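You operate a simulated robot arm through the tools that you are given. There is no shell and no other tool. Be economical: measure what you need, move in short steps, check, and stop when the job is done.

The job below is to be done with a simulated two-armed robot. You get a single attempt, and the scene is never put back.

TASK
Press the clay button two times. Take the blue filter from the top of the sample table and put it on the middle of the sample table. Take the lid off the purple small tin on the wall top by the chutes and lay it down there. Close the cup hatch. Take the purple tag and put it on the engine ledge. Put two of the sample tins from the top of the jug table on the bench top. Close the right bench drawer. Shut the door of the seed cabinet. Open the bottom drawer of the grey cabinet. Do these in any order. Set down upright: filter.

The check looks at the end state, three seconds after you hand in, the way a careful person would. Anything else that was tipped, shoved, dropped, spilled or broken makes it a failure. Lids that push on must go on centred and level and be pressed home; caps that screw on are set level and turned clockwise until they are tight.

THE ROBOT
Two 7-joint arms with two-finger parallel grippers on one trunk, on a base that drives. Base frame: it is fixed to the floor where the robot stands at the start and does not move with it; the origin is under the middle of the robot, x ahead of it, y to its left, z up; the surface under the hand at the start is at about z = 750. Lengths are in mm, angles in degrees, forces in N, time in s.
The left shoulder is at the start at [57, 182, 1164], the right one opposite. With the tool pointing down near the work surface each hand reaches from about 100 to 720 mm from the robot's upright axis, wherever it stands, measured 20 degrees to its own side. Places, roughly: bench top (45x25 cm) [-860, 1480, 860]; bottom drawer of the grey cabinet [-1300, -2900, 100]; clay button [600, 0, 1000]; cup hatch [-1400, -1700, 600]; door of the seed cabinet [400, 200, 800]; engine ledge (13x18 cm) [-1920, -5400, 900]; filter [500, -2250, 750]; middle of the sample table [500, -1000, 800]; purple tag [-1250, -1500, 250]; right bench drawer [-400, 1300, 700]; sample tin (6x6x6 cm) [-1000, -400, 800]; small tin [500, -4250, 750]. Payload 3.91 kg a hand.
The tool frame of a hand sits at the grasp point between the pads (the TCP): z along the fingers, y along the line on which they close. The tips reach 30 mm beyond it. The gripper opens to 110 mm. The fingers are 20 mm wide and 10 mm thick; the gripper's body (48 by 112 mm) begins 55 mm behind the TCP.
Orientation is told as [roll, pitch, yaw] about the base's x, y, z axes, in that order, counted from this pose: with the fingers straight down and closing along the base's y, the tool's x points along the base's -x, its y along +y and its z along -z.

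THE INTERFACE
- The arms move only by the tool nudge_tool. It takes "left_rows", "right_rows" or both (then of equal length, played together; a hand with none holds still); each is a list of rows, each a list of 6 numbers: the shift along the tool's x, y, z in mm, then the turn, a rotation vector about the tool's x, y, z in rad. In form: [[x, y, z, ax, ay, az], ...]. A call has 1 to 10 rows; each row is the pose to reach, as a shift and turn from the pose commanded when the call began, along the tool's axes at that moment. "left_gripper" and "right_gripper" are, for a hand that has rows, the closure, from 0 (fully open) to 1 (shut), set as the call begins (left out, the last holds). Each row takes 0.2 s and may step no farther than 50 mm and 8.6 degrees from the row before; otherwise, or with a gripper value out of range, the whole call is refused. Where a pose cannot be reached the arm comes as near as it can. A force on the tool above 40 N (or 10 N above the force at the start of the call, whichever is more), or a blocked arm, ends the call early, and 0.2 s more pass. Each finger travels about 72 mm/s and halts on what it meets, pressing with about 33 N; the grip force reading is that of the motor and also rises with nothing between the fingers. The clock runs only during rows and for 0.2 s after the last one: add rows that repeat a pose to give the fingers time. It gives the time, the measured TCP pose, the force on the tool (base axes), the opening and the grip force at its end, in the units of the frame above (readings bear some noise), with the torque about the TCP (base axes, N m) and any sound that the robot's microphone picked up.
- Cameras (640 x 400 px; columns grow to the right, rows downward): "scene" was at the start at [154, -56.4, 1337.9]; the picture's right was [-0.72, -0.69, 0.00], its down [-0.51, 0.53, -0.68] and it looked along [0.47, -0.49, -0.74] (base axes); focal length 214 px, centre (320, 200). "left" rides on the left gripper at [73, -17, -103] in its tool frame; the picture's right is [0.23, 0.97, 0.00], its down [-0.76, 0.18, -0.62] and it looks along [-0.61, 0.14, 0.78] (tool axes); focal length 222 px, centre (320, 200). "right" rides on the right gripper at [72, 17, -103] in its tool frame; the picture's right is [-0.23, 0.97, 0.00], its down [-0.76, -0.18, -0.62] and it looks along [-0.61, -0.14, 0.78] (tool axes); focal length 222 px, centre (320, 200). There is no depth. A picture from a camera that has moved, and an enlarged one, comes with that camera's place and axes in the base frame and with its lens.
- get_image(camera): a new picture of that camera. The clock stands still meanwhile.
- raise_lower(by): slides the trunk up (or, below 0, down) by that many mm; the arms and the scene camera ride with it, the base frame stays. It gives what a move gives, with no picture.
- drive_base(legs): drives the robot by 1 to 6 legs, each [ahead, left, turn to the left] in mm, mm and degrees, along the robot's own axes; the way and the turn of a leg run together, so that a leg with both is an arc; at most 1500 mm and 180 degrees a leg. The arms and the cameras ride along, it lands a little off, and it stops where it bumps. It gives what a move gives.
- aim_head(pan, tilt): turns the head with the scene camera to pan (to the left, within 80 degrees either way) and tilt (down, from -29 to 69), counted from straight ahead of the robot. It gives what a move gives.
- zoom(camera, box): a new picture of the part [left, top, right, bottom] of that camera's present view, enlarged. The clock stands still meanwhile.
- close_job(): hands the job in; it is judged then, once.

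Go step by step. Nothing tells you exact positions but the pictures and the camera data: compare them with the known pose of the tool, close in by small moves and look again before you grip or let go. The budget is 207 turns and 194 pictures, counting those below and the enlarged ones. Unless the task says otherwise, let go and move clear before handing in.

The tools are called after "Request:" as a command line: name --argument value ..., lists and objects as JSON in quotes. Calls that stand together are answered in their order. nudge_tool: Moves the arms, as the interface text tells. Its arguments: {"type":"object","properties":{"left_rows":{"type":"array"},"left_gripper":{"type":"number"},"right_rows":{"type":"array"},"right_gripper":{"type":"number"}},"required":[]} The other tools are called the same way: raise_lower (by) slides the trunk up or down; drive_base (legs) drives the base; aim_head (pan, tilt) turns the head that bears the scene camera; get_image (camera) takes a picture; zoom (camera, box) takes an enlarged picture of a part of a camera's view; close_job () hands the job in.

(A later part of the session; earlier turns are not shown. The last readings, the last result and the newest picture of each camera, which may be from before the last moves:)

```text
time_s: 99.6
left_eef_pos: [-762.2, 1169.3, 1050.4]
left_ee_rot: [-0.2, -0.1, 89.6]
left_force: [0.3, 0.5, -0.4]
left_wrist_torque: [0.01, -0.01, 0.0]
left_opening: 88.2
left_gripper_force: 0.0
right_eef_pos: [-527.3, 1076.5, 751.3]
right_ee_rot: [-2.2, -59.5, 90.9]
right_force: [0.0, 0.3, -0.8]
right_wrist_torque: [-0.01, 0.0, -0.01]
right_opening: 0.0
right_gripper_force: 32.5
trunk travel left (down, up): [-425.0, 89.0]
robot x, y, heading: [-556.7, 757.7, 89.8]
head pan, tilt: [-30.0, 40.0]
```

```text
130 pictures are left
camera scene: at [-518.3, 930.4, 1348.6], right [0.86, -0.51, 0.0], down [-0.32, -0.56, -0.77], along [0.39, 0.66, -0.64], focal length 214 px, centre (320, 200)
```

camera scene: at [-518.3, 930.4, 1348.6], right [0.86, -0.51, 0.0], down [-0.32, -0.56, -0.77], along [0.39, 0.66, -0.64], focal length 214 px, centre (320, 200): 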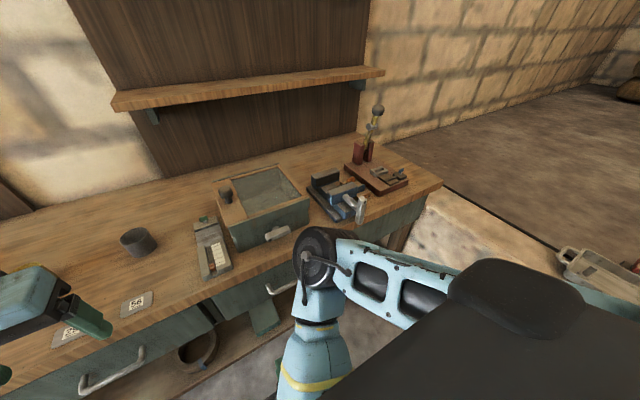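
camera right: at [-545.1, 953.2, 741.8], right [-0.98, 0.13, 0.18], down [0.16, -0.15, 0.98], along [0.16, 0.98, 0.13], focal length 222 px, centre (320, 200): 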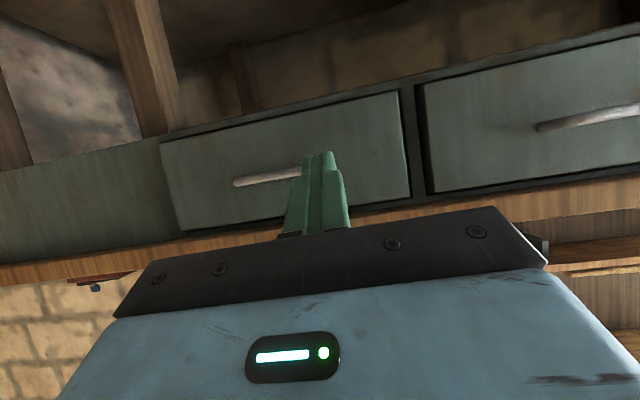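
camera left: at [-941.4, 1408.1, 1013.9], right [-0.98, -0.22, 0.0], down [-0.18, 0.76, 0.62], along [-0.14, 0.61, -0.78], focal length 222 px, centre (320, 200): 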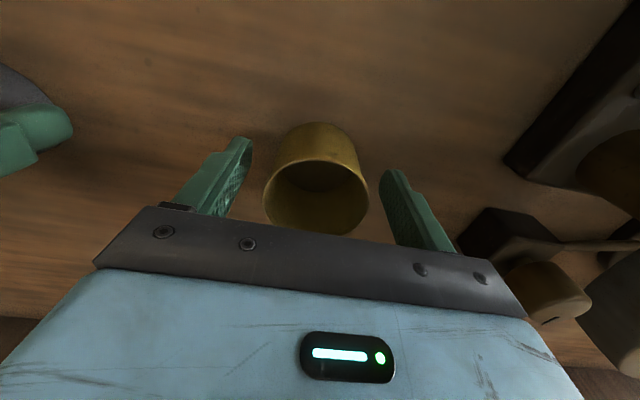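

The right drawer is flush. Retract the right hand up and to the side, then level it.

Request:
nudge_tool --right_rows '[[-30, -25, -17, 0, 0, 0], [-60, -50, -34, 0, 0, 0], [-90, -75, -51, 0, 0, 0], [-120, -100, -68, 0, 0, 0], [-150, -125, -85, 0, 0, 0], [-180, -150, -102, 0, 0, 0], [-210, -175, -119, 0, 0, 0], [-240, -200, -136, 0, 0, 0], [-270, -200, -155, 0, 0, 0], [-270, -200, -155, 0, 0, 0]]'

Request:
nudge_tool --right_rows '[[0, -5, 0, 0, 0.131, 0], [0, -10, 0, 0, 0.262, 0], [0, -15, 0, 0, 0.393, 0], [0, -20, 0, 0, 0.524, 0], [0, -25, 0, 0, 0.655, 0], [0, -30, 0, 0, 0.786, 0], [0, -35, 0, 0, 0.917, 0], [0, -40, 0, 0, 1.04, 0]]'

```text
time_s: 101.8
left_eef_pos: [-762.3, 1168.7, 1050.5]
left_ee_rot: [-0.3, 0.0, 89.7]
left_force: [-1.0, 0.4, 0.3]
left_wrist_torque: [0.02, -0.02, 0.01]
left_opening: 87.9
left_gripper_force: 0.1
right_eef_pos: [-375.3, 1221.0, 1056.4]
right_ee_rot: [-2.2, -59.4, 90.8]
right_force: [0.5, 1.1, -0.6]
right_wrist_torque: [-0.01, -0.02, 0.0]
right_opening: 0.0
right_gripper_force: 32.5
right hand out of reach, approached as far as the arm can: row 4, 5, 6, 7, 8, 9, 10
trunk travel left (down, up): [-425.0, 89.0]
robot x, y, heading: [-559.1, 757.0, 89.8]
head pan, tilt: [-30.0, 40.0]
```

```text
time_s: 103.6
left_eef_pos: [-762.7, 1168.3, 1049.4]
left_ee_rot: [-0.2, -0.1, 89.7]
left_force: [0.4, -1.1, -0.3]
left_wrist_torque: [-0.02, 0.01, 0.0]
left_opening: 88.0
left_gripper_force: 0.0
right_eef_pos: [-335.0, 1221.2, 1055.9]
right_ee_rot: [-1.1, 0.3, 89.1]
right_force: [0.0, 0.8, 0.1]
right_wrist_torque: [0.0, 0.0, 0.03]
right_opening: 0.0
right_gripper_force: 32.6
trunk travel left (down, up): [-425.0, 89.0]
robot x, y, heading: [-558.4, 752.5, 89.8]
head pan, tilt: [-30.0, 40.0]
```

Now head south. Tuck both hands in, back off, shift to x≈-250 and turn to face -y.

Request:
nudge_tool --right_rows '[[40, 0, -20, 0, 0, 0], [80, 0, -40, 0, 0, 0], [120, 0, -60, 0, 0, 0]]' --left_rows '[[40, 0, -20, 0, 0, 0], [70, 10, -40, 0, 0, 0], [80, 20, -60, 0, 0, 0]]'

Request:
drive_base --legs '[[-350, 0, 0], [0, -310, 0], [0, 0, 180]]'

Request:
aim_head --pan 0 --tilt 20

Request:
get_image --camera "scene"

```text
time_s: 104.4
left_eef_pos: [-782.9, 1088.5, 1110.2]
left_ee_rot: [-0.3, -0.1, 89.7]
left_force: [0.2, 0.1, -0.1]
left_wrist_torque: [0.05, -0.01, 0.01]
left_opening: 87.9
left_gripper_force: 0.0
right_eef_pos: [-336.3, 1099.5, 1116.0]
right_ee_rot: [-1.2, 0.1, 89.0]
right_force: [-0.8, -1.0, -0.1]
right_wrist_torque: [0.01, -0.02, -0.01]
right_opening: 0.0
right_gripper_force: 32.8
trunk travel left (down, up): [-425.0, 89.0]
robot x, y, heading: [-557.6, 751.2, 89.8]
head pan, tilt: [-30.0, 40.0]
```

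```text
time_s: 117.0
left_eef_pos: [-27.9, 66.2, 1110.6]
left_ee_rot: [-0.2, -0.1, -90.5]
left_force: [0.3, 0.0, 0.0]
left_wrist_torque: [-0.04, 0.01, 0.03]
left_opening: 88.2
left_gripper_force: 0.0
right_eef_pos: [-474.6, 57.2, 1114.2]
right_ee_rot: [-1.2, 0.1, -91.2]
right_force: [-0.5, 0.2, 0.3]
right_wrist_torque: [0.0, 0.0, 0.0]
right_opening: 0.1
right_gripper_force: 33.0
trunk travel left (down, up): [-425.0, 89.0]
robot x, y, heading: [-248.9, 401.0, -90.4]
head pan, tilt: [-30.0, 40.0]
```

```text
time_s: 117.9
left_eef_pos: [-27.6, 66.8, 1111.2]
left_ee_rot: [-0.2, -0.2, -90.5]
left_force: [-0.2, -0.5, -0.2]
left_wrist_torque: [0.03, 0.03, -0.02]
left_opening: 88.2
left_gripper_force: 0.1
right_eef_pos: [-473.8, 56.9, 1115.5]
right_ee_rot: [-1.1, 0.1, -91.2]
right_force: [0.5, 0.2, 0.0]
right_wrist_torque: [0.0, 0.0, -0.05]
right_opening: 0.1
right_gripper_force: 33.0
trunk travel left (down, up): [-425.0, 89.0]
robot x, y, heading: [-250.0, 404.2, -90.5]
head pan, tilt: [0.0, 20.0]
```

```text
129 pictures are left
camera scene: at [-253.9, 208.5, 1380.0], right [-1.0, 0.01, 0.0], down [0.0, 0.34, -0.94], along [-0.01, -0.94, -0.34], focal length 214 px, centre (320, 200)
```

scene: 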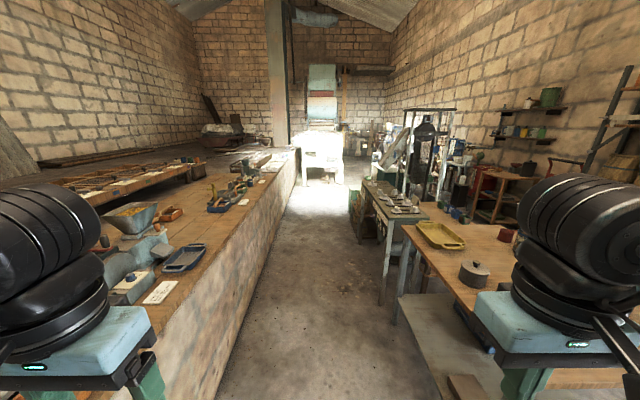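

A corridor runs south between the long wall-top bench (left) and the tables (right). Drive along it and look.

Request:
drive_base --legs '[[1400, 0, 0]]'

Request:
aim_head --pan 50 --tilt 30

Request:
get_image --camera "scene"

Request:
aim_head --pan -50 --tilt 35

Request:
get_image --camera "scene"

```text
time_s: 124.8
left_eef_pos: [-46.2, -1328.9, 1109.3]
left_ee_rot: [-0.3, -0.1, -90.6]
left_force: [-0.9, -1.1, 0.4]
left_wrist_torque: [-0.01, -0.02, -0.01]
left_opening: 88.1
left_gripper_force: 0.1
right_eef_pos: [-492.4, -1337.0, 1114.6]
right_ee_rot: [-1.1, 0.2, -91.4]
right_force: [0.1, -0.2, -0.3]
right_wrist_torque: [-0.05, 0.03, 0.03]
right_opening: 0.0
right_gripper_force: 32.3
trunk travel left (down, up): [-425.0, 89.0]
robot x, y, heading: [-267.7, -994.1, -90.8]
head pan, tilt: [0.0, 20.0]
```

```text
time_s: 126.0
left_eef_pos: [-46.4, -1327.7, 1109.6]
left_ee_rot: [-0.3, -0.1, -90.7]
left_force: [-0.5, 0.5, -0.9]
left_wrist_torque: [-0.04, -0.01, 0.0]
left_opening: 88.1
left_gripper_force: 0.1
right_eef_pos: [-491.5, -1336.5, 1115.1]
right_ee_rot: [-1.1, 0.1, -91.4]
right_force: [0.6, 0.1, 0.0]
right_wrist_torque: [0.03, 0.0, 0.01]
right_opening: 0.1
right_gripper_force: 32.7
trunk travel left (down, up): [-425.0, 89.0]
robot x, y, heading: [-266.2, -988.6, -90.6]
head pan, tilt: [50.0, 30.0]
```

```text
128 pictures are left
camera scene: at [-201.3, -1151.4, 1364.0], right [-0.65, -0.76, 0.0], down [-0.38, 0.33, -0.87], along [0.66, -0.57, -0.5], focal length 214 px, centre (320, 200)
```

scene: 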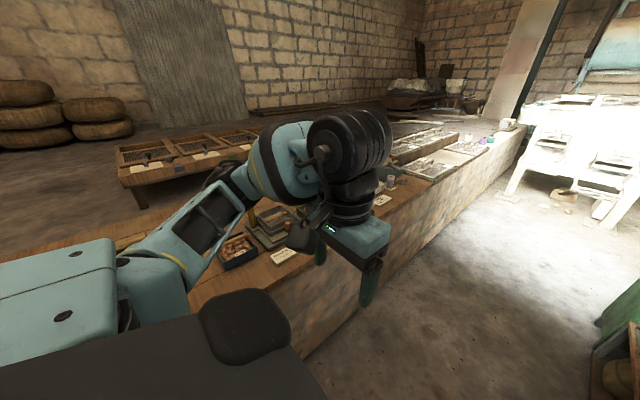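

```text
time_s: 127.8
left_eef_pos: [-44.6, -1329.0, 1110.6]
left_ee_rot: [-0.2, -0.3, -90.8]
left_force: [0.6, -0.1, -0.3]
left_wrist_torque: [-0.01, 0.02, 0.01]
left_opening: 88.0
left_gripper_force: 0.1
right_eef_pos: [-492.3, -1336.7, 1114.8]
right_ee_rot: [-1.1, 0.0, -91.4]
right_force: [-0.4, 0.5, -0.1]
right_wrist_torque: [-0.01, 0.02, 0.01]
right_opening: 0.0
right_gripper_force: 33.3
trunk travel left (down, up): [-425.0, 89.0]
robot x, y, heading: [-263.9, -993.3, -90.7]
head pan, tilt: [-50.0, 35.0]
```

```text
127 pictures are left
camera scene: at [-337.9, -1147.9, 1356.2], right [-0.63, 0.77, 0.0], down [0.44, 0.36, -0.82], along [-0.63, -0.52, -0.57], focal length 214 px, centre (320, 200)
```

scene: 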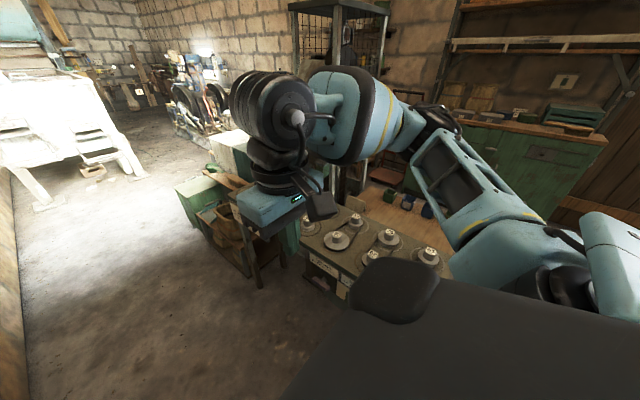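

I'll face the wall-side table to study the sample table.

Request:
drive_base --legs '[[450, 0, 0], [0, 0, 90.7]]'

Request:
aim_head --pan 0 --tilt 20

Request:
get_image --camera "scene"

Request:
aim_head --pan -50 --tilt 20

Request:
get_image --camera "scene"

```text
time_s: 134.3
left_eef_pos: [63.1, -1219.8, 1109.8]
left_ee_rot: [-0.3, -0.2, -0.6]
left_force: [-0.7, 0.6, 0.1]
left_wrist_torque: [-0.03, -0.01, 0.0]
left_opening: 88.0
left_gripper_force: 0.0
right_eef_pos: [72.7, -1665.6, 1116.3]
right_ee_rot: [-1.1, 0.1, -1.2]
right_force: [0.0, -0.1, 0.4]
right_wrist_torque: [-0.03, 0.01, 0.01]
right_opening: 0.0
right_gripper_force: 33.4
trunk travel left (down, up): [-425.0, 89.0]
robot x, y, heading: [-268.8, -1439.2, -0.7]
head pan, tilt: [-50.0, 35.0]
```

```text
time_s: 135.5
left_eef_pos: [63.1, -1219.2, 1109.6]
left_ee_rot: [-0.2, -0.2, -0.6]
left_force: [0.4, 1.4, -0.6]
left_wrist_torque: [0.0, 0.03, 0.03]
left_opening: 88.1
left_gripper_force: 0.0
right_eef_pos: [73.1, -1665.0, 1115.6]
right_ee_rot: [-1.2, 0.0, -1.4]
right_force: [-0.3, -0.4, 0.8]
right_wrist_torque: [-0.01, 0.01, 0.02]
right_opening: 0.0
right_gripper_force: 33.0
trunk travel left (down, up): [-425.0, 89.0]
robot x, y, heading: [-269.5, -1441.5, -0.9]
head pan, tilt: [0.0, 20.0]
```

```text
126 pictures are left
camera scene: at [-80.0, -1442.3, 1380.0], right [-0.01, -1.0, 0.0], down [-0.34, 0.0, -0.94], along [0.94, -0.01, -0.34], focal length 214 px, centre (320, 200)
```

scene: 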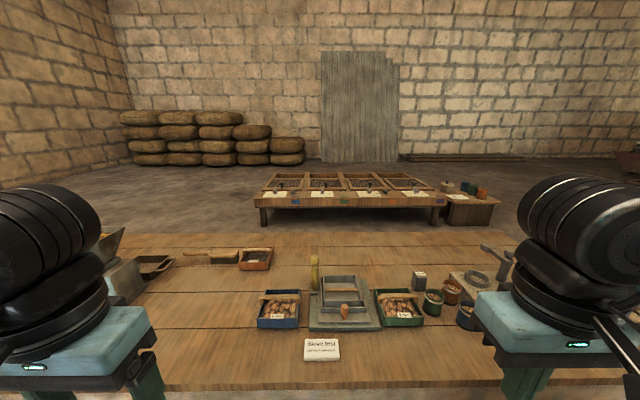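

```text
time_s: 136.7
left_eef_pos: [62.6, -1218.8, 1110.2]
left_ee_rot: [-0.1, -0.2, -0.6]
left_force: [-0.6, -0.4, 0.0]
left_wrist_torque: [0.02, -0.02, 0.02]
left_opening: 88.0
left_gripper_force: 0.1
right_eef_pos: [72.8, -1666.0, 1115.7]
right_ee_rot: [-1.1, 0.1, -1.2]
right_force: [-0.2, -0.5, 0.5]
right_wrist_torque: [0.01, 0.04, 0.03]
right_opening: 0.1
right_gripper_force: 33.1
trunk travel left (down, up): [-425.0, 89.0]
robot x, y, heading: [-276.9, -1440.1, -0.8]
head pan, tilt: [-50.0, 20.0]
```

```text
125 pictures are left
camera scene: at [-114.0, -1513.1, 1380.0], right [-0.77, -0.63, 0.0], down [-0.22, 0.26, -0.94], along [0.6, -0.73, -0.34], focal length 214 px, centre (320, 200)
```

scene: 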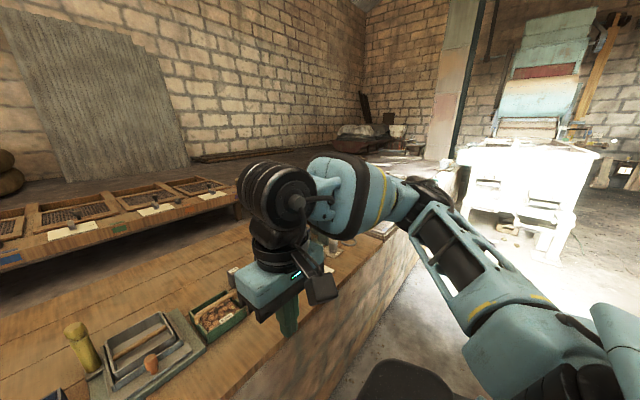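

Request:
aim_head --pan 0 --tilt 35

Request:
drive_base --legs '[[0, -700, 0]]'

Request:
get_image --camera "scene"

```text
time_s: 137.9
left_eef_pos: [62.2, -1218.7, 1110.4]
left_ee_rot: [-0.2, -0.2, -0.6]
left_force: [0.7, -0.4, -0.2]
left_wrist_torque: [0.0, 0.01, -0.03]
left_opening: 87.7
left_gripper_force: 0.0
right_eef_pos: [72.1, -1664.8, 1114.5]
right_ee_rot: [-1.2, 0.1, -1.2]
right_force: [-0.2, 0.5, -0.4]
right_wrist_torque: [0.0, 0.02, -0.04]
right_opening: 0.1
right_gripper_force: 33.3
trunk travel left (down, up): [-425.0, 89.0]
robot x, y, heading: [-273.2, -1443.8, -0.7]
head pan, tilt: [0.0, 35.0]
```

```text
time_s: 144.4
left_eef_pos: [54.7, -1918.3, 1109.9]
left_ee_rot: [-0.2, -0.1, -0.8]
left_force: [-0.2, -0.5, 0.6]
left_wrist_torque: [0.03, 0.0, 0.0]
left_opening: 88.1
left_gripper_force: 0.1
right_eef_pos: [62.0, -2364.5, 1115.3]
right_ee_rot: [-1.0, 0.1, -1.3]
right_force: [0.3, -1.1, 0.4]
right_wrist_torque: [0.0, -0.01, 0.01]
right_opening: 0.0
right_gripper_force: 32.8
trunk travel left (down, up): [-425.0, 89.0]
robot x, y, heading: [-282.6, -2141.8, -1.1]
head pan, tilt: [0.0, 35.0]
```

```text
124 pictures are left
camera scene: at [-93.9, -2141.2, 1356.2], right [-0.01, -1.0, 0.0], down [-0.57, 0.01, -0.82], along [0.82, -0.01, -0.57], focal length 214 px, centre (320, 200)
```

scene: 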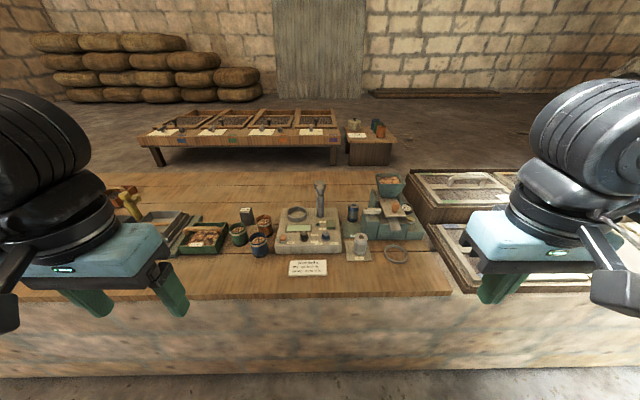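

Request:
zoom --camera "scene" --box '[160, 160, 340, 290]'

Request:
zoom --camera "scene" --box '[280, 160, 460, 290]'

Request:
zoom --camera "scene" --box '[130, 90, 410, 180]'

```text
3.08 times, centred on (250, 225) of scene
camera zoom: at [-93.9, -2141.2, 1356.2], right [-0.01, -1.0, 0.0], down [-0.57, 0.01, -0.82], along [0.82, -0.01, -0.57], focal length 660 px, centre (535, 123)
```

zoom: 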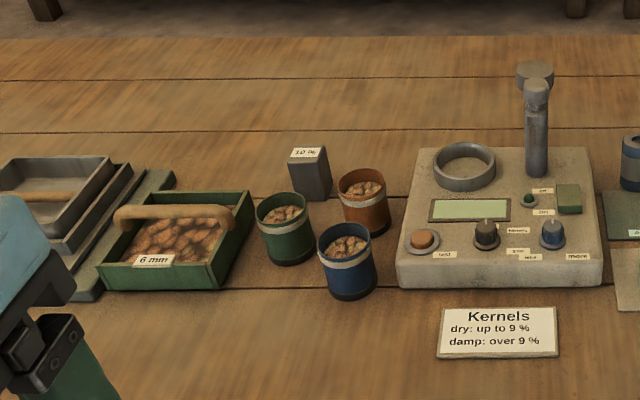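

```text
3.08 times, centred on (370, 225) of scene
camera zoom: at [-93.9, -2141.2, 1356.2], right [-0.01, -1.0, 0.0], down [-0.57, 0.01, -0.82], along [0.82, -0.01, -0.57], focal length 660 px, centre (166, 123)
```

zoom: 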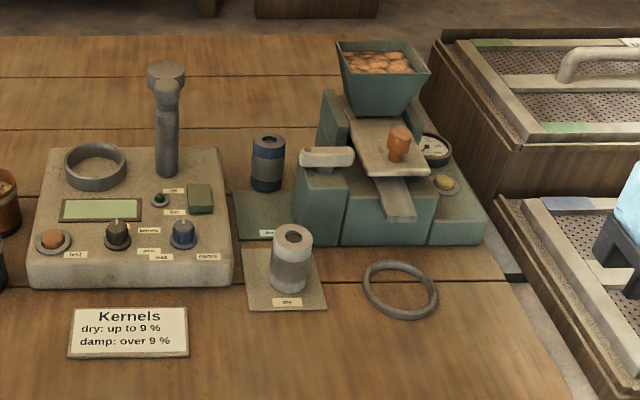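

```text
2.29 times, centred on (270, 135) of scene
camera zoom: at [-93.9, -2141.2, 1356.2], right [-0.01, -1.0, 0.0], down [-0.57, 0.01, -0.82], along [0.82, -0.01, -0.57], focal length 490 px, centre (434, 349)
```

zoom: 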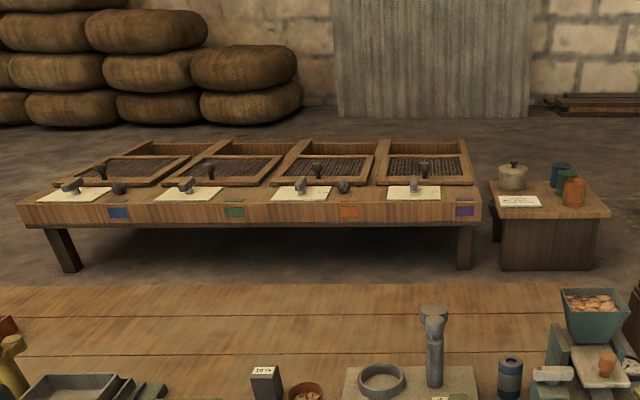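

The blue filter (cartridge with a hole) stands on the green pad next to the small mill, near (620-635, -2294). I'll drive closer to the table.

Request:
drive_base --legs '[[250, 30, 1]]'

Request:
nudge_tool --right_rows '[[-10, 0, 0, 0, 0, 0.145], [-20, 0, 0, 0, 0, 0.29], [-30, 0, 0, 0, 0, 0.435], [-40, 0, 0, 0, 0, 0.58], [-50, 0, 0, 0, 0, 0.725], [-60, 0, 0, 0, 0, 0.87], [-70, 0, 0, 0, 0, 1.015], [-80, 0, 0, 0, 0, 1.16], [-90, 0, 0, 0, 0, 1.305], [-100, 0, 0, 0, 0, 1.45]]' --right_gripper 0.2

Request:
get_image --camera "right"

Request:
get_image --camera "scene"

```text
time_s: 146.3
left_eef_pos: [300.6, -1884.1, 1109.7]
left_ee_rot: [-0.1, -0.1, 0.2]
left_force: [0.7, 0.1, -0.2]
left_wrist_torque: [0.02, 0.02, 0.03]
left_opening: 88.1
left_gripper_force: 0.0
right_eef_pos: [316.0, -2329.8, 1115.2]
right_ee_rot: [-1.2, 0.1, -0.3]
right_force: [0.3, 0.5, -1.0]
right_wrist_torque: [-0.03, 0.02, 0.0]
right_opening: 0.0
right_gripper_force: 32.9
trunk travel left (down, up): [-425.0, 89.0]
robot x, y, heading: [-33.5, -2109.0, 0.2]
head pan, tilt: [0.0, 35.0]
```

```text
time_s: 148.5
left_eef_pos: [299.3, -1883.4, 1109.0]
left_ee_rot: [-0.2, -0.1, 0.3]
left_force: [-1.1, 0.8, -0.1]
left_wrist_torque: [0.02, 0.01, -0.01]
left_opening: 88.1
left_gripper_force: 0.0
right_eef_pos: [416.1, -2330.3, 1114.8]
right_ee_rot: [-0.3, -1.1, -83.6]
right_force: [-0.5, -0.3, -0.9]
right_wrist_torque: [0.01, -0.01, 0.0]
right_opening: 87.8
right_gripper_force: 0.1
trunk travel left (down, up): [-425.0, 89.0]
robot x, y, heading: [-30.5, -2107.6, 0.3]
head pan, tilt: [0.0, 35.0]
```

```text
120 pictures are left
camera right: at [425.7, -2252.9, 1217.7], right [0.99, -0.12, 0.0], down [-0.09, -0.76, 0.64], along [-0.07, -0.63, -0.77], focal length 222 px, centre (320, 200)
```

right: 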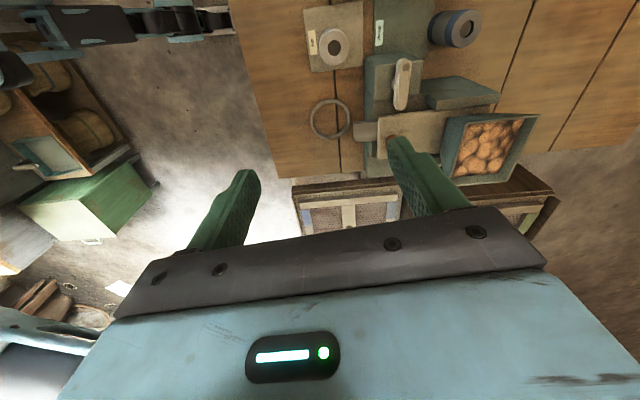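

```text
119 pictures are left
camera scene: at [155.0, -2108.6, 1356.1], right [0.0, -1.0, 0.0], down [-0.57, 0.0, -0.82], along [0.82, 0.0, -0.57], focal length 214 px, centre (320, 200)
```

scene: 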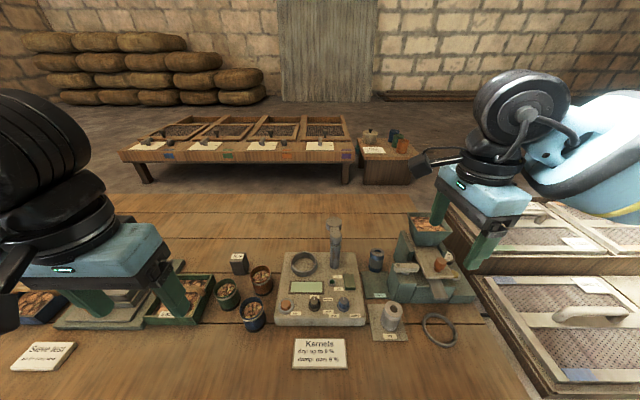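

Blue filter triangulated at (617, -2291, ~800). Move above it at a safe height.

Request:
nudge_tool --right_rows '[[3, 40, 0, 0, 0, 0.03], [6, 80, 0, 0, 0, 0.06], [10, 120, 0, 0, 0, 0.11], [13, 160, 0, 0, 0, 0.11], [16, 204, 0, 0, 0, 0.11], [16, 204, 40, 0, 0, 0.11], [16, 204, 80, 0, 0, 0.11], [16, 204, 120, 0, 0, 0.11], [16, 204, 155, 0, 0, 0.11], [16, 204, 155, 0, 0, 0.11]]'

Request:
get_image --camera "right"

Request:
zoom --camera "scene" --box '[280, 160, 500, 360]'

```text
time_s: 150.7
left_eef_pos: [300.1, -1884.1, 1110.8]
left_ee_rot: [-0.2, -0.2, 0.4]
left_force: [-0.2, -0.3, 0.4]
left_wrist_torque: [-0.02, -0.02, -0.01]
left_opening: 88.1
left_gripper_force: 0.0
right_eef_pos: [614.8, -2292.4, 959.1]
right_ee_rot: [-0.1, -1.2, -89.7]
right_force: [-1.2, -0.6, -0.4]
right_wrist_torque: [0.0, -0.02, 0.0]
right_opening: 88.4
right_gripper_force: 0.1
trunk travel left (down, up): [-425.0, 89.0]
robot x, y, heading: [-34.3, -2109.2, 0.5]
head pan, tilt: [0.0, 35.0]
```

```text
118 pictures are left
camera right: at [632.4, -2217.3, 1061.9], right [0.97, -0.22, 0.0], down [-0.17, -0.75, 0.64], along [-0.14, -0.62, -0.77], focal length 222 px, centre (320, 200)
```

right: 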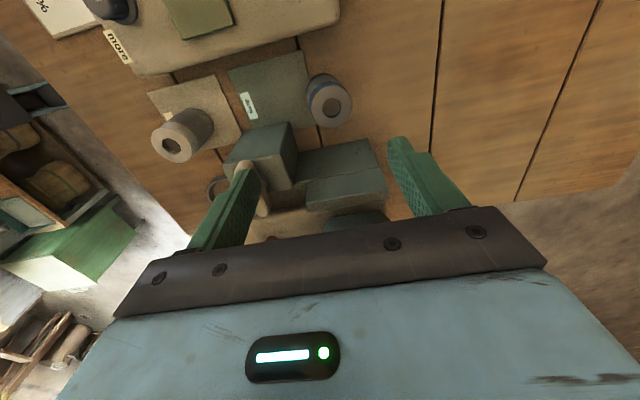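

```text
2.00 times, centred on (390, 260) of scene
camera zoom: at [154.5, -2108.5, 1356.2], right [0.0, -1.0, 0.0], down [-0.57, 0.0, -0.82], along [0.82, 0.0, -0.57], focal length 429 px, centre (180, 80)
```

zoom: 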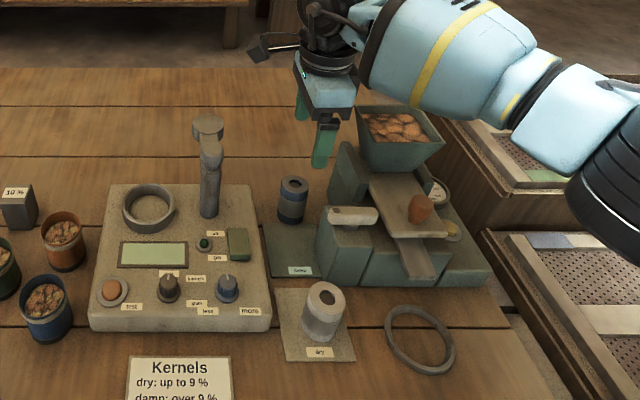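

Request:
nudge_tool --right_rows '[[0, 11, 30, 0, 0, 0], [0, 11, 70, 0, 0, 0], [0, 11, 90, 0, 0, 0], [0, 11, 90, 0, 0, 0]]'

Request:
get_image --camera "right"

Request:
zoom --camera "scene" --box '[280, 160, 500, 360]'

```text
time_s: 151.7
left_eef_pos: [298.5, -1883.9, 1110.6]
left_ee_rot: [-0.2, -0.2, 0.3]
left_force: [0.7, -0.5, 0.4]
left_wrist_torque: [-0.03, -0.02, -0.01]
left_opening: 88.1
left_gripper_force: 0.0
right_eef_pos: [626.9, -2295.3, 868.3]
right_ee_rot: [0.0, -1.1, -89.7]
right_force: [-1.0, 0.3, 0.1]
right_wrist_torque: [-0.01, 0.03, 0.03]
right_opening: 87.7
right_gripper_force: 0.1
trunk travel left (down, up): [-425.0, 89.0]
robot x, y, heading: [-32.6, -2111.4, 0.3]
head pan, tilt: [0.0, 35.0]
```

```text
116 pictures are left
camera right: at [644.1, -2219.9, 972.1], right [0.97, -0.22, 0.0], down [-0.17, -0.75, 0.64], along [-0.14, -0.62, -0.77], focal length 222 px, centre (320, 200)
```

right: 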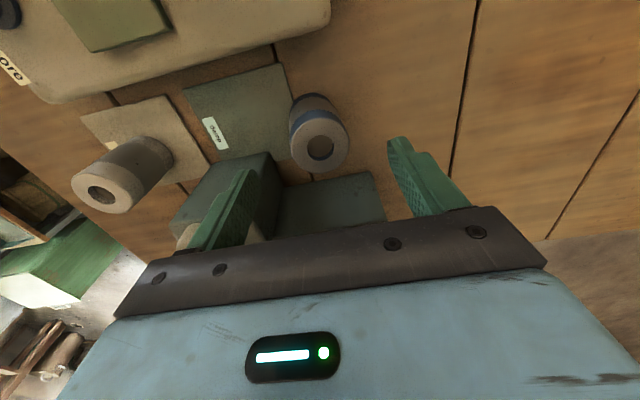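

```text
2.00 times, centred on (390, 260) of scene
camera zoom: at [154.6, -2108.8, 1356.2], right [0.0, -1.0, 0.0], down [-0.57, 0.0, -0.82], along [0.82, 0.0, -0.57], focal length 429 px, centre (180, 80)
```

zoom: 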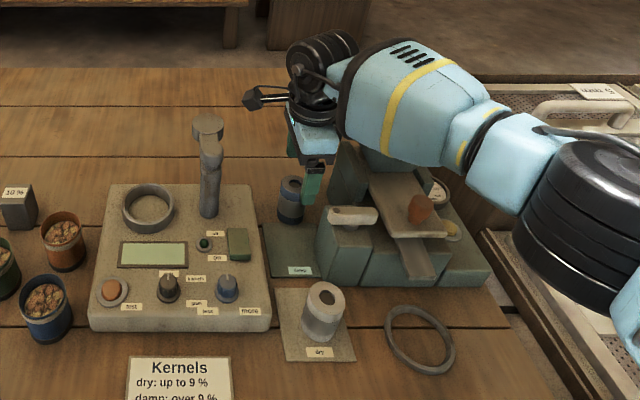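

Filter top is at about (630, -2283, 842). Shift 11 mm and descend around it.

Request:
nudge_tool --right_rows '[[11, 3, 0, 0, 0, 0], [11, 3, 15, 0, 0, 0], [11, 3, 30, 0, 0, 0], [11, 3, 45, 0, 0, 0], [11, 3, 52, 0, 0, 0], [11, 3, 52, 0, 0, 0]]'

Request:
get_image --camera "right"

Request:
zoom --camera "scene" --box '[280, 160, 500, 360]'

```text
time_s: 153.1
left_eef_pos: [298.7, -1884.4, 1109.9]
left_ee_rot: [-0.3, -0.2, 0.3]
left_force: [0.5, 0.4, -0.2]
left_wrist_torque: [-0.04, -0.02, -0.01]
left_opening: 88.0
left_gripper_force: 0.1
right_eef_pos: [629.4, -2286.4, 816.0]
right_ee_rot: [-0.1, -1.2, -89.7]
right_force: [0.5, 0.0, -1.0]
right_wrist_torque: [0.0, 0.0, 0.0]
right_opening: 88.0
right_gripper_force: 0.0
trunk travel left (down, up): [-425.0, 89.0]
robot x, y, heading: [-31.2, -2114.9, 0.4]
head pan, tilt: [0.0, 35.0]
```

```text
114 pictures are left
camera right: at [646.8, -2210.1, 919.6], right [0.97, -0.22, 0.0], down [-0.17, -0.75, 0.64], along [-0.14, -0.62, -0.77], focal length 222 px, centre (320, 200)
```

right: 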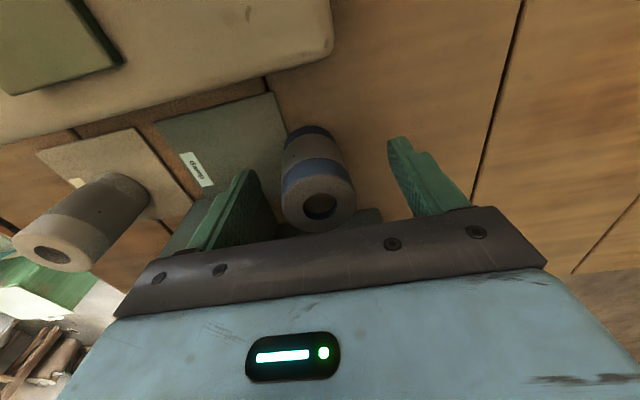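

```text
2.00 times, centred on (390, 260) of scene
camera zoom: at [154.7, -2108.7, 1356.2], right [0.0, -1.0, 0.0], down [-0.57, 0.0, -0.82], along [0.82, 0.0, -0.57], focal length 429 px, centre (180, 80)
```

zoom: 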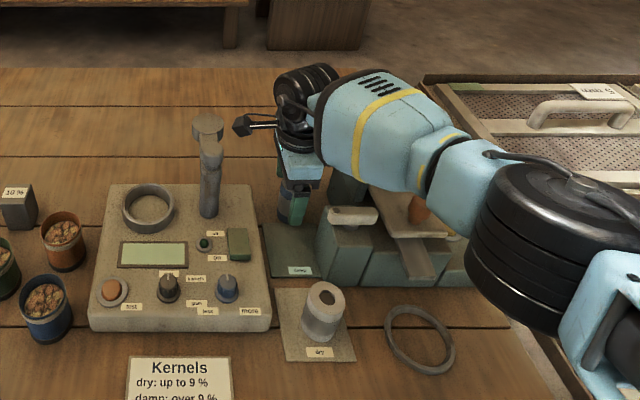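

Filter is centered between fingers. Close.

Request:
nudge_tool --right_rows '[[2, 0, 0, 0, 0, 0], [2, 0, 0, 0, 0, 0], [2, 0, 0, 0, 0, 0], [2, 0, 0, 0, 0, 0], [2, 0, 0, 0, 0, 0]]' --right_gripper 0.75

Request:
nudge_tool --right_rows '[[0, 0, -30, 0, 0, 0], [0, 0, -70, 0, 0, 0], [0, 0, -110, 0, 0, 0], [0, 0, -150, 0, 0, 0], [0, 0, -190, 0, 0, 0], [0, 0, -230, 0, 0, 0], [0, 0, -260, 0, 0, 0]]'

Request:
get_image --camera "scene"

```text
time_s: 154.3
left_eef_pos: [299.7, -1884.2, 1110.8]
left_ee_rot: [-0.1, -0.1, 0.2]
left_force: [0.4, -0.1, 0.1]
left_wrist_torque: [0.0, 0.04, -0.02]
left_opening: 88.0
left_gripper_force: 0.0
right_eef_pos: [629.1, -2285.1, 816.5]
right_ee_rot: [-0.2, -1.1, -89.7]
right_force: [-0.3, -0.3, -0.1]
right_wrist_torque: [0.01, -0.01, 0.02]
right_opening: 42.4
right_gripper_force: 32.5
trunk travel left (down, up): [-425.0, 89.0]
robot x, y, heading: [-34.2, -2111.0, 0.4]
head pan, tilt: [0.0, 35.0]
```

```text
time_s: 155.9
left_eef_pos: [299.2, -1883.5, 1110.4]
left_ee_rot: [-0.3, -0.2, 0.3]
left_force: [0.2, -0.1, 0.7]
left_wrist_torque: [0.0, 0.01, 0.03]
left_opening: 87.9
left_gripper_force: 0.0
right_eef_pos: [630.0, -2277.0, 1076.0]
right_ee_rot: [-0.2, -1.1, -89.6]
right_force: [-0.9, -0.7, -0.1]
right_wrist_torque: [0.04, 0.0, 0.0]
right_opening: 42.5
right_gripper_force: 32.8
trunk travel left (down, up): [-425.0, 89.0]
robot x, y, heading: [-34.6, -2111.3, 0.3]
head pan, tilt: [0.0, 35.0]
```

```text
112 pictures are left
camera scene: at [154.5, -2108.5, 1356.2], right [0.0, -1.0, 0.0], down [-0.57, 0.0, -0.82], along [0.82, 0.0, -0.57], focal length 214 px, centre (320, 200)
```

scene: 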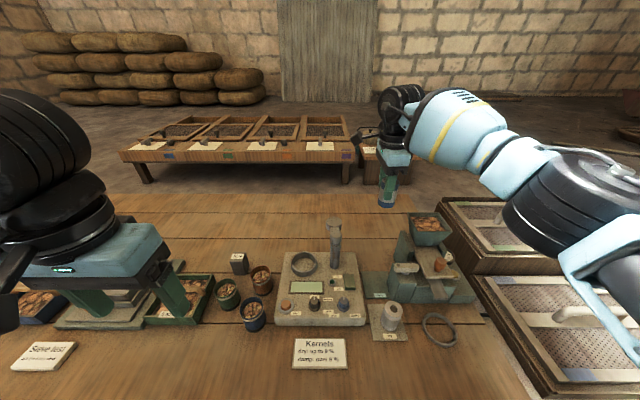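

Filter in hand. Drive left to the table's middle region and look.

Request:
drive_base --legs '[[-60, 0, 0], [0, 1100, 0]]'

Request:
get_image --camera "scene"

```text
time_s: 166.3
left_eef_pos: [229.1, -791.6, 1109.9]
left_ee_rot: [-0.1, -0.3, 0.8]
left_force: [0.6, -0.5, -0.5]
left_wrist_torque: [0.02, 0.0, 0.03]
left_opening: 88.1
left_gripper_force: 0.1
right_eef_pos: [562.8, -1182.4, 1074.9]
right_ee_rot: [0.0, -1.0, -89.3]
right_force: [-0.3, -0.8, -1.3]
right_wrist_torque: [0.0, -0.03, -0.01]
right_opening: 42.7
right_gripper_force: 33.0
trunk travel left (down, up): [-425.0, 89.0]
robot x, y, heading: [-101.7, -1019.7, 0.8]
head pan, tilt: [0.0, 35.0]
```

```text
111 pictures are left
camera scene: at [85.8, -1017.4, 1356.1], right [0.01, -1.0, 0.0], down [-0.57, -0.01, -0.82], along [0.82, 0.01, -0.57], focal length 214 px, centre (320, 200)
```

scene: 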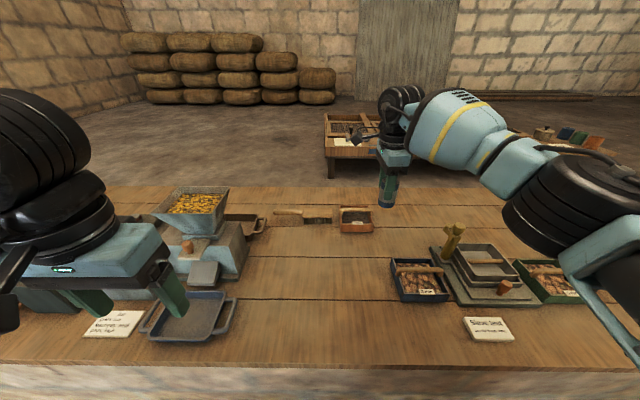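

The free area at the table's middle is around (480, -1000). Strafe left 170 so the filter is above it.

Request:
drive_base --legs '[[0, 170, -0.8]]'

Request:
nudge_tool --right_rows '[[0, -25, 30, 0, 0, 0], [0, -50, 65, 0, 0, 0], [0, -50, 105, 0, 0, 0], [0, -50, 145, 0, 0, 0], [0, -50, 185, 0, 0, 0], [0, -50, 225, 0, 0, 0], [0, -50, 235, 0, 0, 0], [0, -50, 235, 0, 0, 0]]'

Request:
get_image --camera "scene"

Request:
get_image --camera "right"

```text
time_s: 168.4
left_eef_pos: [231.2, -626.3, 1111.0]
left_ee_rot: [-0.3, -0.3, -0.1]
left_force: [-0.6, -0.1, 0.4]
left_wrist_torque: [0.0, 0.01, -0.03]
left_opening: 88.0
left_gripper_force: 0.1
right_eef_pos: [560.0, -1021.8, 1075.7]
right_ee_rot: [-0.2, -1.1, -90.0]
right_force: [-0.1, 0.2, -0.6]
right_wrist_torque: [0.01, 0.05, 0.03]
right_opening: 42.4
right_gripper_force: 33.0
trunk travel left (down, up): [-425.0, 89.0]
robot x, y, heading: [-101.8, -852.0, 0.2]
head pan, tilt: [0.0, 35.0]
```

```text
time_s: 170.2
left_eef_pos: [230.3, -627.0, 1110.6]
left_ee_rot: [-0.1, -0.2, -0.1]
left_force: [-0.6, 0.9, 0.0]
left_wrist_torque: [0.0, 0.02, -0.01]
left_opening: 88.1
left_gripper_force: 0.0
right_eef_pos: [509.3, -1025.9, 840.2]
right_ee_rot: [-0.1, -1.0, -90.1]
right_force: [0.1, -0.7, -1.7]
right_wrist_torque: [0.01, 0.01, 0.03]
right_opening: 42.6
right_gripper_force: 32.7
trunk travel left (down, up): [-425.0, 89.0]
robot x, y, heading: [-100.4, -854.8, -0.5]
head pan, tilt: [0.0, 35.0]
```

```text
110 pictures are left
camera scene: at [84.9, -850.0, 1356.2], right [0.0, -1.0, 0.0], down [-0.57, 0.0, -0.82], along [0.82, 0.0, -0.57], focal length 214 px, centre (320, 200)
```

scene: 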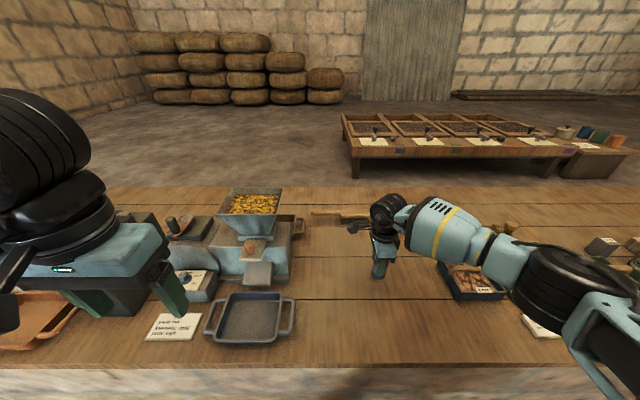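

```text
109 pictures are left
camera right: at [527.4, -949.9, 943.3], right [0.97, -0.23, 0.0], down [-0.18, -0.75, 0.64], along [-0.14, -0.62, -0.77], focal length 222 px, centre (320, 200)
```

right: 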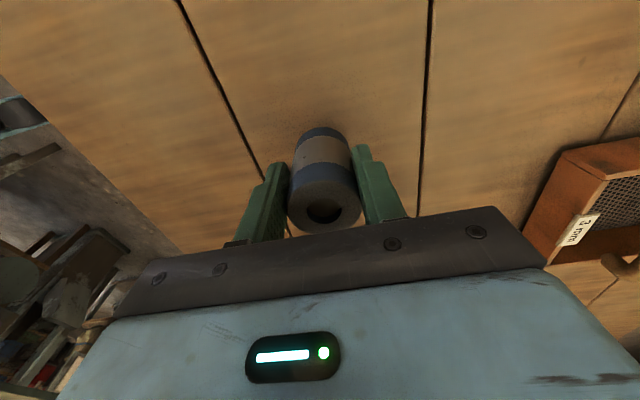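

The spot is clear. Lower until contact.

Request:
nudge_tool --right_rows '[[0, 0, 10, 0, 0, 0], [0, 0, 18, 0, 0, 0], [0, 0, 22, 0, 0, 0], [0, 0, 24, 0, 0, 0]]'

```text
time_s: 171.2
left_eef_pos: [231.2, -626.1, 1109.7]
left_ee_rot: [-0.2, -0.2, -0.1]
left_force: [-0.1, 0.0, 0.1]
left_wrist_torque: [-0.02, -0.01, 0.0]
left_opening: 88.2
left_gripper_force: 0.0
right_eef_pos: [509.2, -1024.9, 816.3]
right_ee_rot: [-0.1, -1.2, -90.1]
right_force: [0.1, -0.5, -1.7]
right_wrist_torque: [-0.01, 0.02, 0.03]
right_opening: 42.3
right_gripper_force: 33.4
trunk travel left (down, up): [-425.0, 89.0]
robot x, y, heading: [-101.4, -849.1, -0.1]
head pan, tilt: [0.0, 35.0]
```

Request:
nudge_tool --right_rows '[[0, 0, 2, 0, 0, 0], [0, 0, 4, 0, 0, 0], [0, 0, 6, 0, 0, 0], [0, 0, 8, 0, 0, 0]]'

```text
time_s: 172.2
left_eef_pos: [229.4, -625.1, 1111.6]
left_ee_rot: [-0.3, -0.3, -0.1]
left_force: [0.0, 0.0, -0.1]
left_wrist_torque: [0.01, 0.02, -0.01]
left_opening: 88.0
left_gripper_force: 0.0
right_eef_pos: [509.5, -1025.0, 814.2]
right_ee_rot: [0.2, -1.1, -90.1]
right_force: [-3.4, -2.4, 26.3]
right_wrist_torque: [-0.53, 0.39, 0.05]
right_opening: 42.9
right_gripper_force: 32.4
trunk travel left (down, up): [-425.0, 89.0]
robot x, y, heading: [-101.4, -850.9, -0.2]
head pan, tilt: [0.0, 35.0]
```

Contact at z≈814. Relieve slightly and release.

Request:
nudge_tool --right_rows '[[0, 0, -5, 0, 0, 0], [0, 0, -5, 0, 0, 0]]'

Request:
nudge_tool --right_rows '[[0, 0, 0, 0, 0, 0], [0, 0, 0, 0, 0, 0], [0, 0, 0, 0, 0, 0]]' --right_gripper 0.2

Request:
nudge_tool --right_rows '[[0, 0, -30, 0, 0, 0], [0, 0, -70, 0, 0, 0], [0, 0, -110, 0, 0, 0], [0, 0, -150, 0, 0, 0], [0, 0, -190, 0, 0, 0], [0, 0, -240, 0, 0, 0], [0, 0, -280, 0, 0, 0]]'

Request:
get_image --camera "right"

Request:
get_image --camera "scene"

```text
time_s: 172.8
left_eef_pos: [230.7, -624.3, 1110.2]
left_ee_rot: [-0.3, -0.2, 0.0]
left_force: [-0.7, -0.2, 0.2]
left_wrist_torque: [0.01, -0.04, 0.01]
left_opening: 88.0
left_gripper_force: 0.1
right_eef_pos: [508.7, -1025.8, 813.8]
right_ee_rot: [-0.1, -1.1, -90.2]
right_force: [3.0, 0.8, 8.4]
right_wrist_torque: [-0.05, -0.25, 0.04]
right_opening: 42.7
right_gripper_force: 33.0
trunk travel left (down, up): [-425.0, 89.0]
robot x, y, heading: [-99.7, -852.3, 0.2]
head pan, tilt: [0.0, 35.0]
```

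```text
time_s: 173.6
left_eef_pos: [230.5, -626.3, 1110.6]
left_ee_rot: [-0.3, -0.2, 0.0]
left_force: [0.6, -0.8, -1.2]
left_wrist_torque: [0.01, 0.02, -0.02]
left_opening: 87.9
left_gripper_force: 0.1
right_eef_pos: [509.5, -1025.8, 814.1]
right_ee_rot: [-0.2, -1.1, -90.1]
right_force: [1.1, -0.3, -0.2]
right_wrist_torque: [0.05, 0.0, -0.02]
right_opening: 88.2
right_gripper_force: 0.2
trunk travel left (down, up): [-425.0, 89.0]
robot x, y, heading: [-105.6, -851.3, 0.1]
head pan, tilt: [0.0, 35.0]
```

```text
time_s: 175.2
left_eef_pos: [230.5, -625.9, 1109.8]
left_ee_rot: [-0.2, -0.1, -0.1]
left_force: [0.2, -0.3, 1.0]
left_wrist_torque: [-0.01, -0.01, -0.02]
left_opening: 88.1
left_gripper_force: 0.1
right_eef_pos: [508.6, -1020.9, 1093.2]
right_ee_rot: [0.0, -1.1, -90.1]
right_force: [0.9, 0.3, 0.1]
right_wrist_torque: [-0.01, -0.03, -0.02]
right_opening: 87.9
right_gripper_force: 0.0
trunk travel left (down, up): [-425.0, 89.0]
robot x, y, heading: [-111.0, -850.9, -0.2]
head pan, tilt: [0.0, 35.0]
```

```text
108 pictures are left
camera right: at [525.8, -944.6, 1196.0], right [0.97, -0.23, 0.0], down [-0.18, -0.75, 0.64], along [-0.14, -0.62, -0.77], focal length 222 px, centre (320, 200)
```

right: 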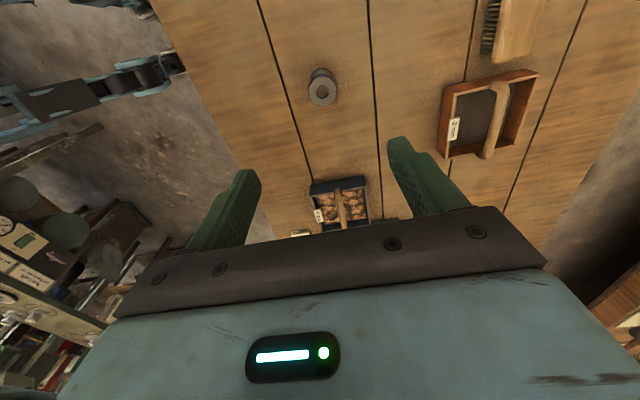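

```text
107 pictures are left
camera scene: at [84.3, -849.6, 1356.2], right [0.0, -1.0, 0.0], down [-0.57, 0.0, -0.82], along [0.82, 0.0, -0.57], focal length 214 px, centre (320, 200)
```

scene: 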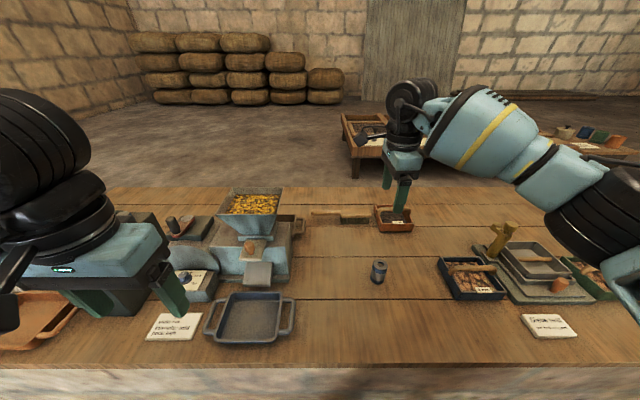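

Filter stands upright in the middle. Now stow the right hand (yaw back to 0) and go to the hatch/tag area.

Request:
nudge_tool --right_rows '[[0, -18, 0, 0, 0, -0.148], [0, -36, 0, 0, 0, -0.296], [0, -54, 0, 0, 0, -0.444], [0, -72, 0, 0, 0, -0.592], [0, -90, 0, 0, 0, -0.74], [0, -108, 0, 0, 0, -0.888], [0, -126, 0, 0, 0, -1.036], [0, -144, 0, 0, 0, -1.184], [0, -160, 0, 0, 0, -1.332], [0, -175, 0, 0, 0, -1.48]]'

Request:
drive_base --legs '[[-160, 0, 0], [0, 0, -90], [500, 0, 0]]'

Request:
aim_head --pan -45 --tilt 30

Request:
get_image --camera "scene"

```text
time_s: 177.4
left_eef_pos: [231.1, -627.0, 1110.5]
left_ee_rot: [-0.2, -0.2, -0.2]
left_force: [0.2, 0.3, -0.6]
left_wrist_torque: [-0.01, 0.01, 0.0]
left_opening: 88.2
left_gripper_force: 0.1
right_eef_pos: [333.6, -1018.6, 1094.8]
right_ee_rot: [-1.2, 0.1, -5.2]
right_force: [1.0, 1.1, -0.3]
right_wrist_torque: [-0.01, -0.03, -0.02]
right_opening: 88.2
right_gripper_force: 0.1
trunk travel left (down, up): [-425.0, 89.0]
robot x, y, heading: [-101.2, -850.6, -0.2]
head pan, tilt: [0.0, 35.0]
```

```text
time_s: 185.2
left_eef_pos: [-35.0, -1687.1, 1110.0]
left_ee_rot: [-0.2, -0.2, -90.0]
left_force: [0.4, -0.2, 0.3]
left_wrist_torque: [0.01, 0.01, -0.03]
left_opening: 87.7
left_gripper_force: 0.0
right_eef_pos: [-429.9, -1791.0, 1095.1]
right_ee_rot: [-1.2, -0.1, -95.2]
right_force: [0.9, -0.2, 0.3]
right_wrist_torque: [0.02, 0.01, 0.0]
right_opening: 88.0
right_gripper_force: 0.0
trunk travel left (down, up): [-425.0, 89.0]
robot x, y, heading: [-263.1, -1353.9, -89.9]
head pan, tilt: [0.0, 35.0]
```

```text
time_s: 186.3
left_eef_pos: [-36.2, -1685.5, 1110.5]
left_ee_rot: [-0.2, -0.2, -90.0]
left_force: [0.0, -0.3, 0.6]
left_wrist_torque: [0.03, 0.02, -0.01]
left_opening: 87.8
left_gripper_force: 0.1
right_eef_pos: [-429.0, -1790.1, 1094.4]
right_ee_rot: [-1.2, -0.1, -95.2]
right_force: [0.3, -0.7, -0.4]
right_wrist_torque: [-0.01, 0.01, 0.01]
right_opening: 88.3
right_gripper_force: 0.0
trunk travel left (down, up): [-425.0, 89.0]
robot x, y, heading: [-263.2, -1354.1, -90.0]
head pan, tilt: [-45.0, 30.0]
```

```text
106 pictures are left
camera scene: at [-326.4, -1517.4, 1363.9], right [-0.71, 0.71, 0.0], down [0.35, 0.35, -0.87], along [-0.61, -0.61, -0.5], focal length 214 px, centre (320, 200)
```

scene: 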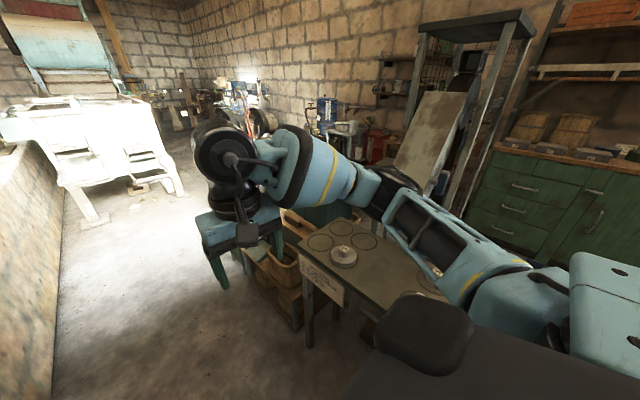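

Request:
drive_base --legs '[[300, 0, 0], [0, 0, -90]]'

Request:
aim_head --pan 0 --tilt 30

Request:
get_image --camera "scene"

```text
time_s: 192.2
left_eef_pos: [-594.3, -1877.2, 1111.0]
left_ee_rot: [-0.2, -0.2, 179.8]
left_force: [0.3, -0.2, 0.0]
left_wrist_torque: [-0.01, 0.02, -0.02]
left_opening: 87.9
left_gripper_force: 0.0
right_eef_pos: [-695.5, -1481.1, 1093.7]
right_ee_rot: [-1.1, 0.0, 174.7]
right_force: [-0.5, -0.6, -0.4]
right_wrist_torque: [0.04, 0.0, -0.01]
right_opening: 88.2
right_gripper_force: 0.1
trunk travel left (down, up): [-425.0, 89.0]
robot x, y, heading: [-256.0, -1650.5, 179.8]
head pan, tilt: [-45.0, 30.0]
```

```text
time_s: 193.3
left_eef_pos: [-594.6, -1876.4, 1111.0]
left_ee_rot: [-0.2, -0.2, 179.8]
left_force: [-0.3, 1.0, 0.3]
left_wrist_torque: [-0.04, 0.0, 0.02]
left_opening: 87.9
left_gripper_force: 0.1
right_eef_pos: [-696.6, -1481.8, 1094.5]
right_ee_rot: [-1.1, 0.0, 174.6]
right_force: [0.2, 0.5, -0.1]
right_wrist_torque: [-0.01, 0.0, 0.03]
right_opening: 88.1
right_gripper_force: 0.1
trunk travel left (down, up): [-425.0, 89.0]
robot x, y, heading: [-258.6, -1654.9, 179.7]
head pan, tilt: [0.0, 30.0]
```

```text
105 pictures are left
camera scene: at [-453.9, -1651.0, 1364.0], right [0.0, 1.0, 0.0], down [0.5, 0.0, -0.87], along [-0.87, 0.0, -0.5], focal length 214 px, centre (320, 200)
```

scene: 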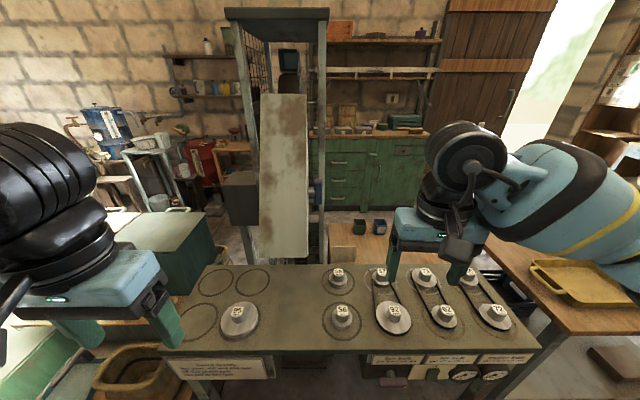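

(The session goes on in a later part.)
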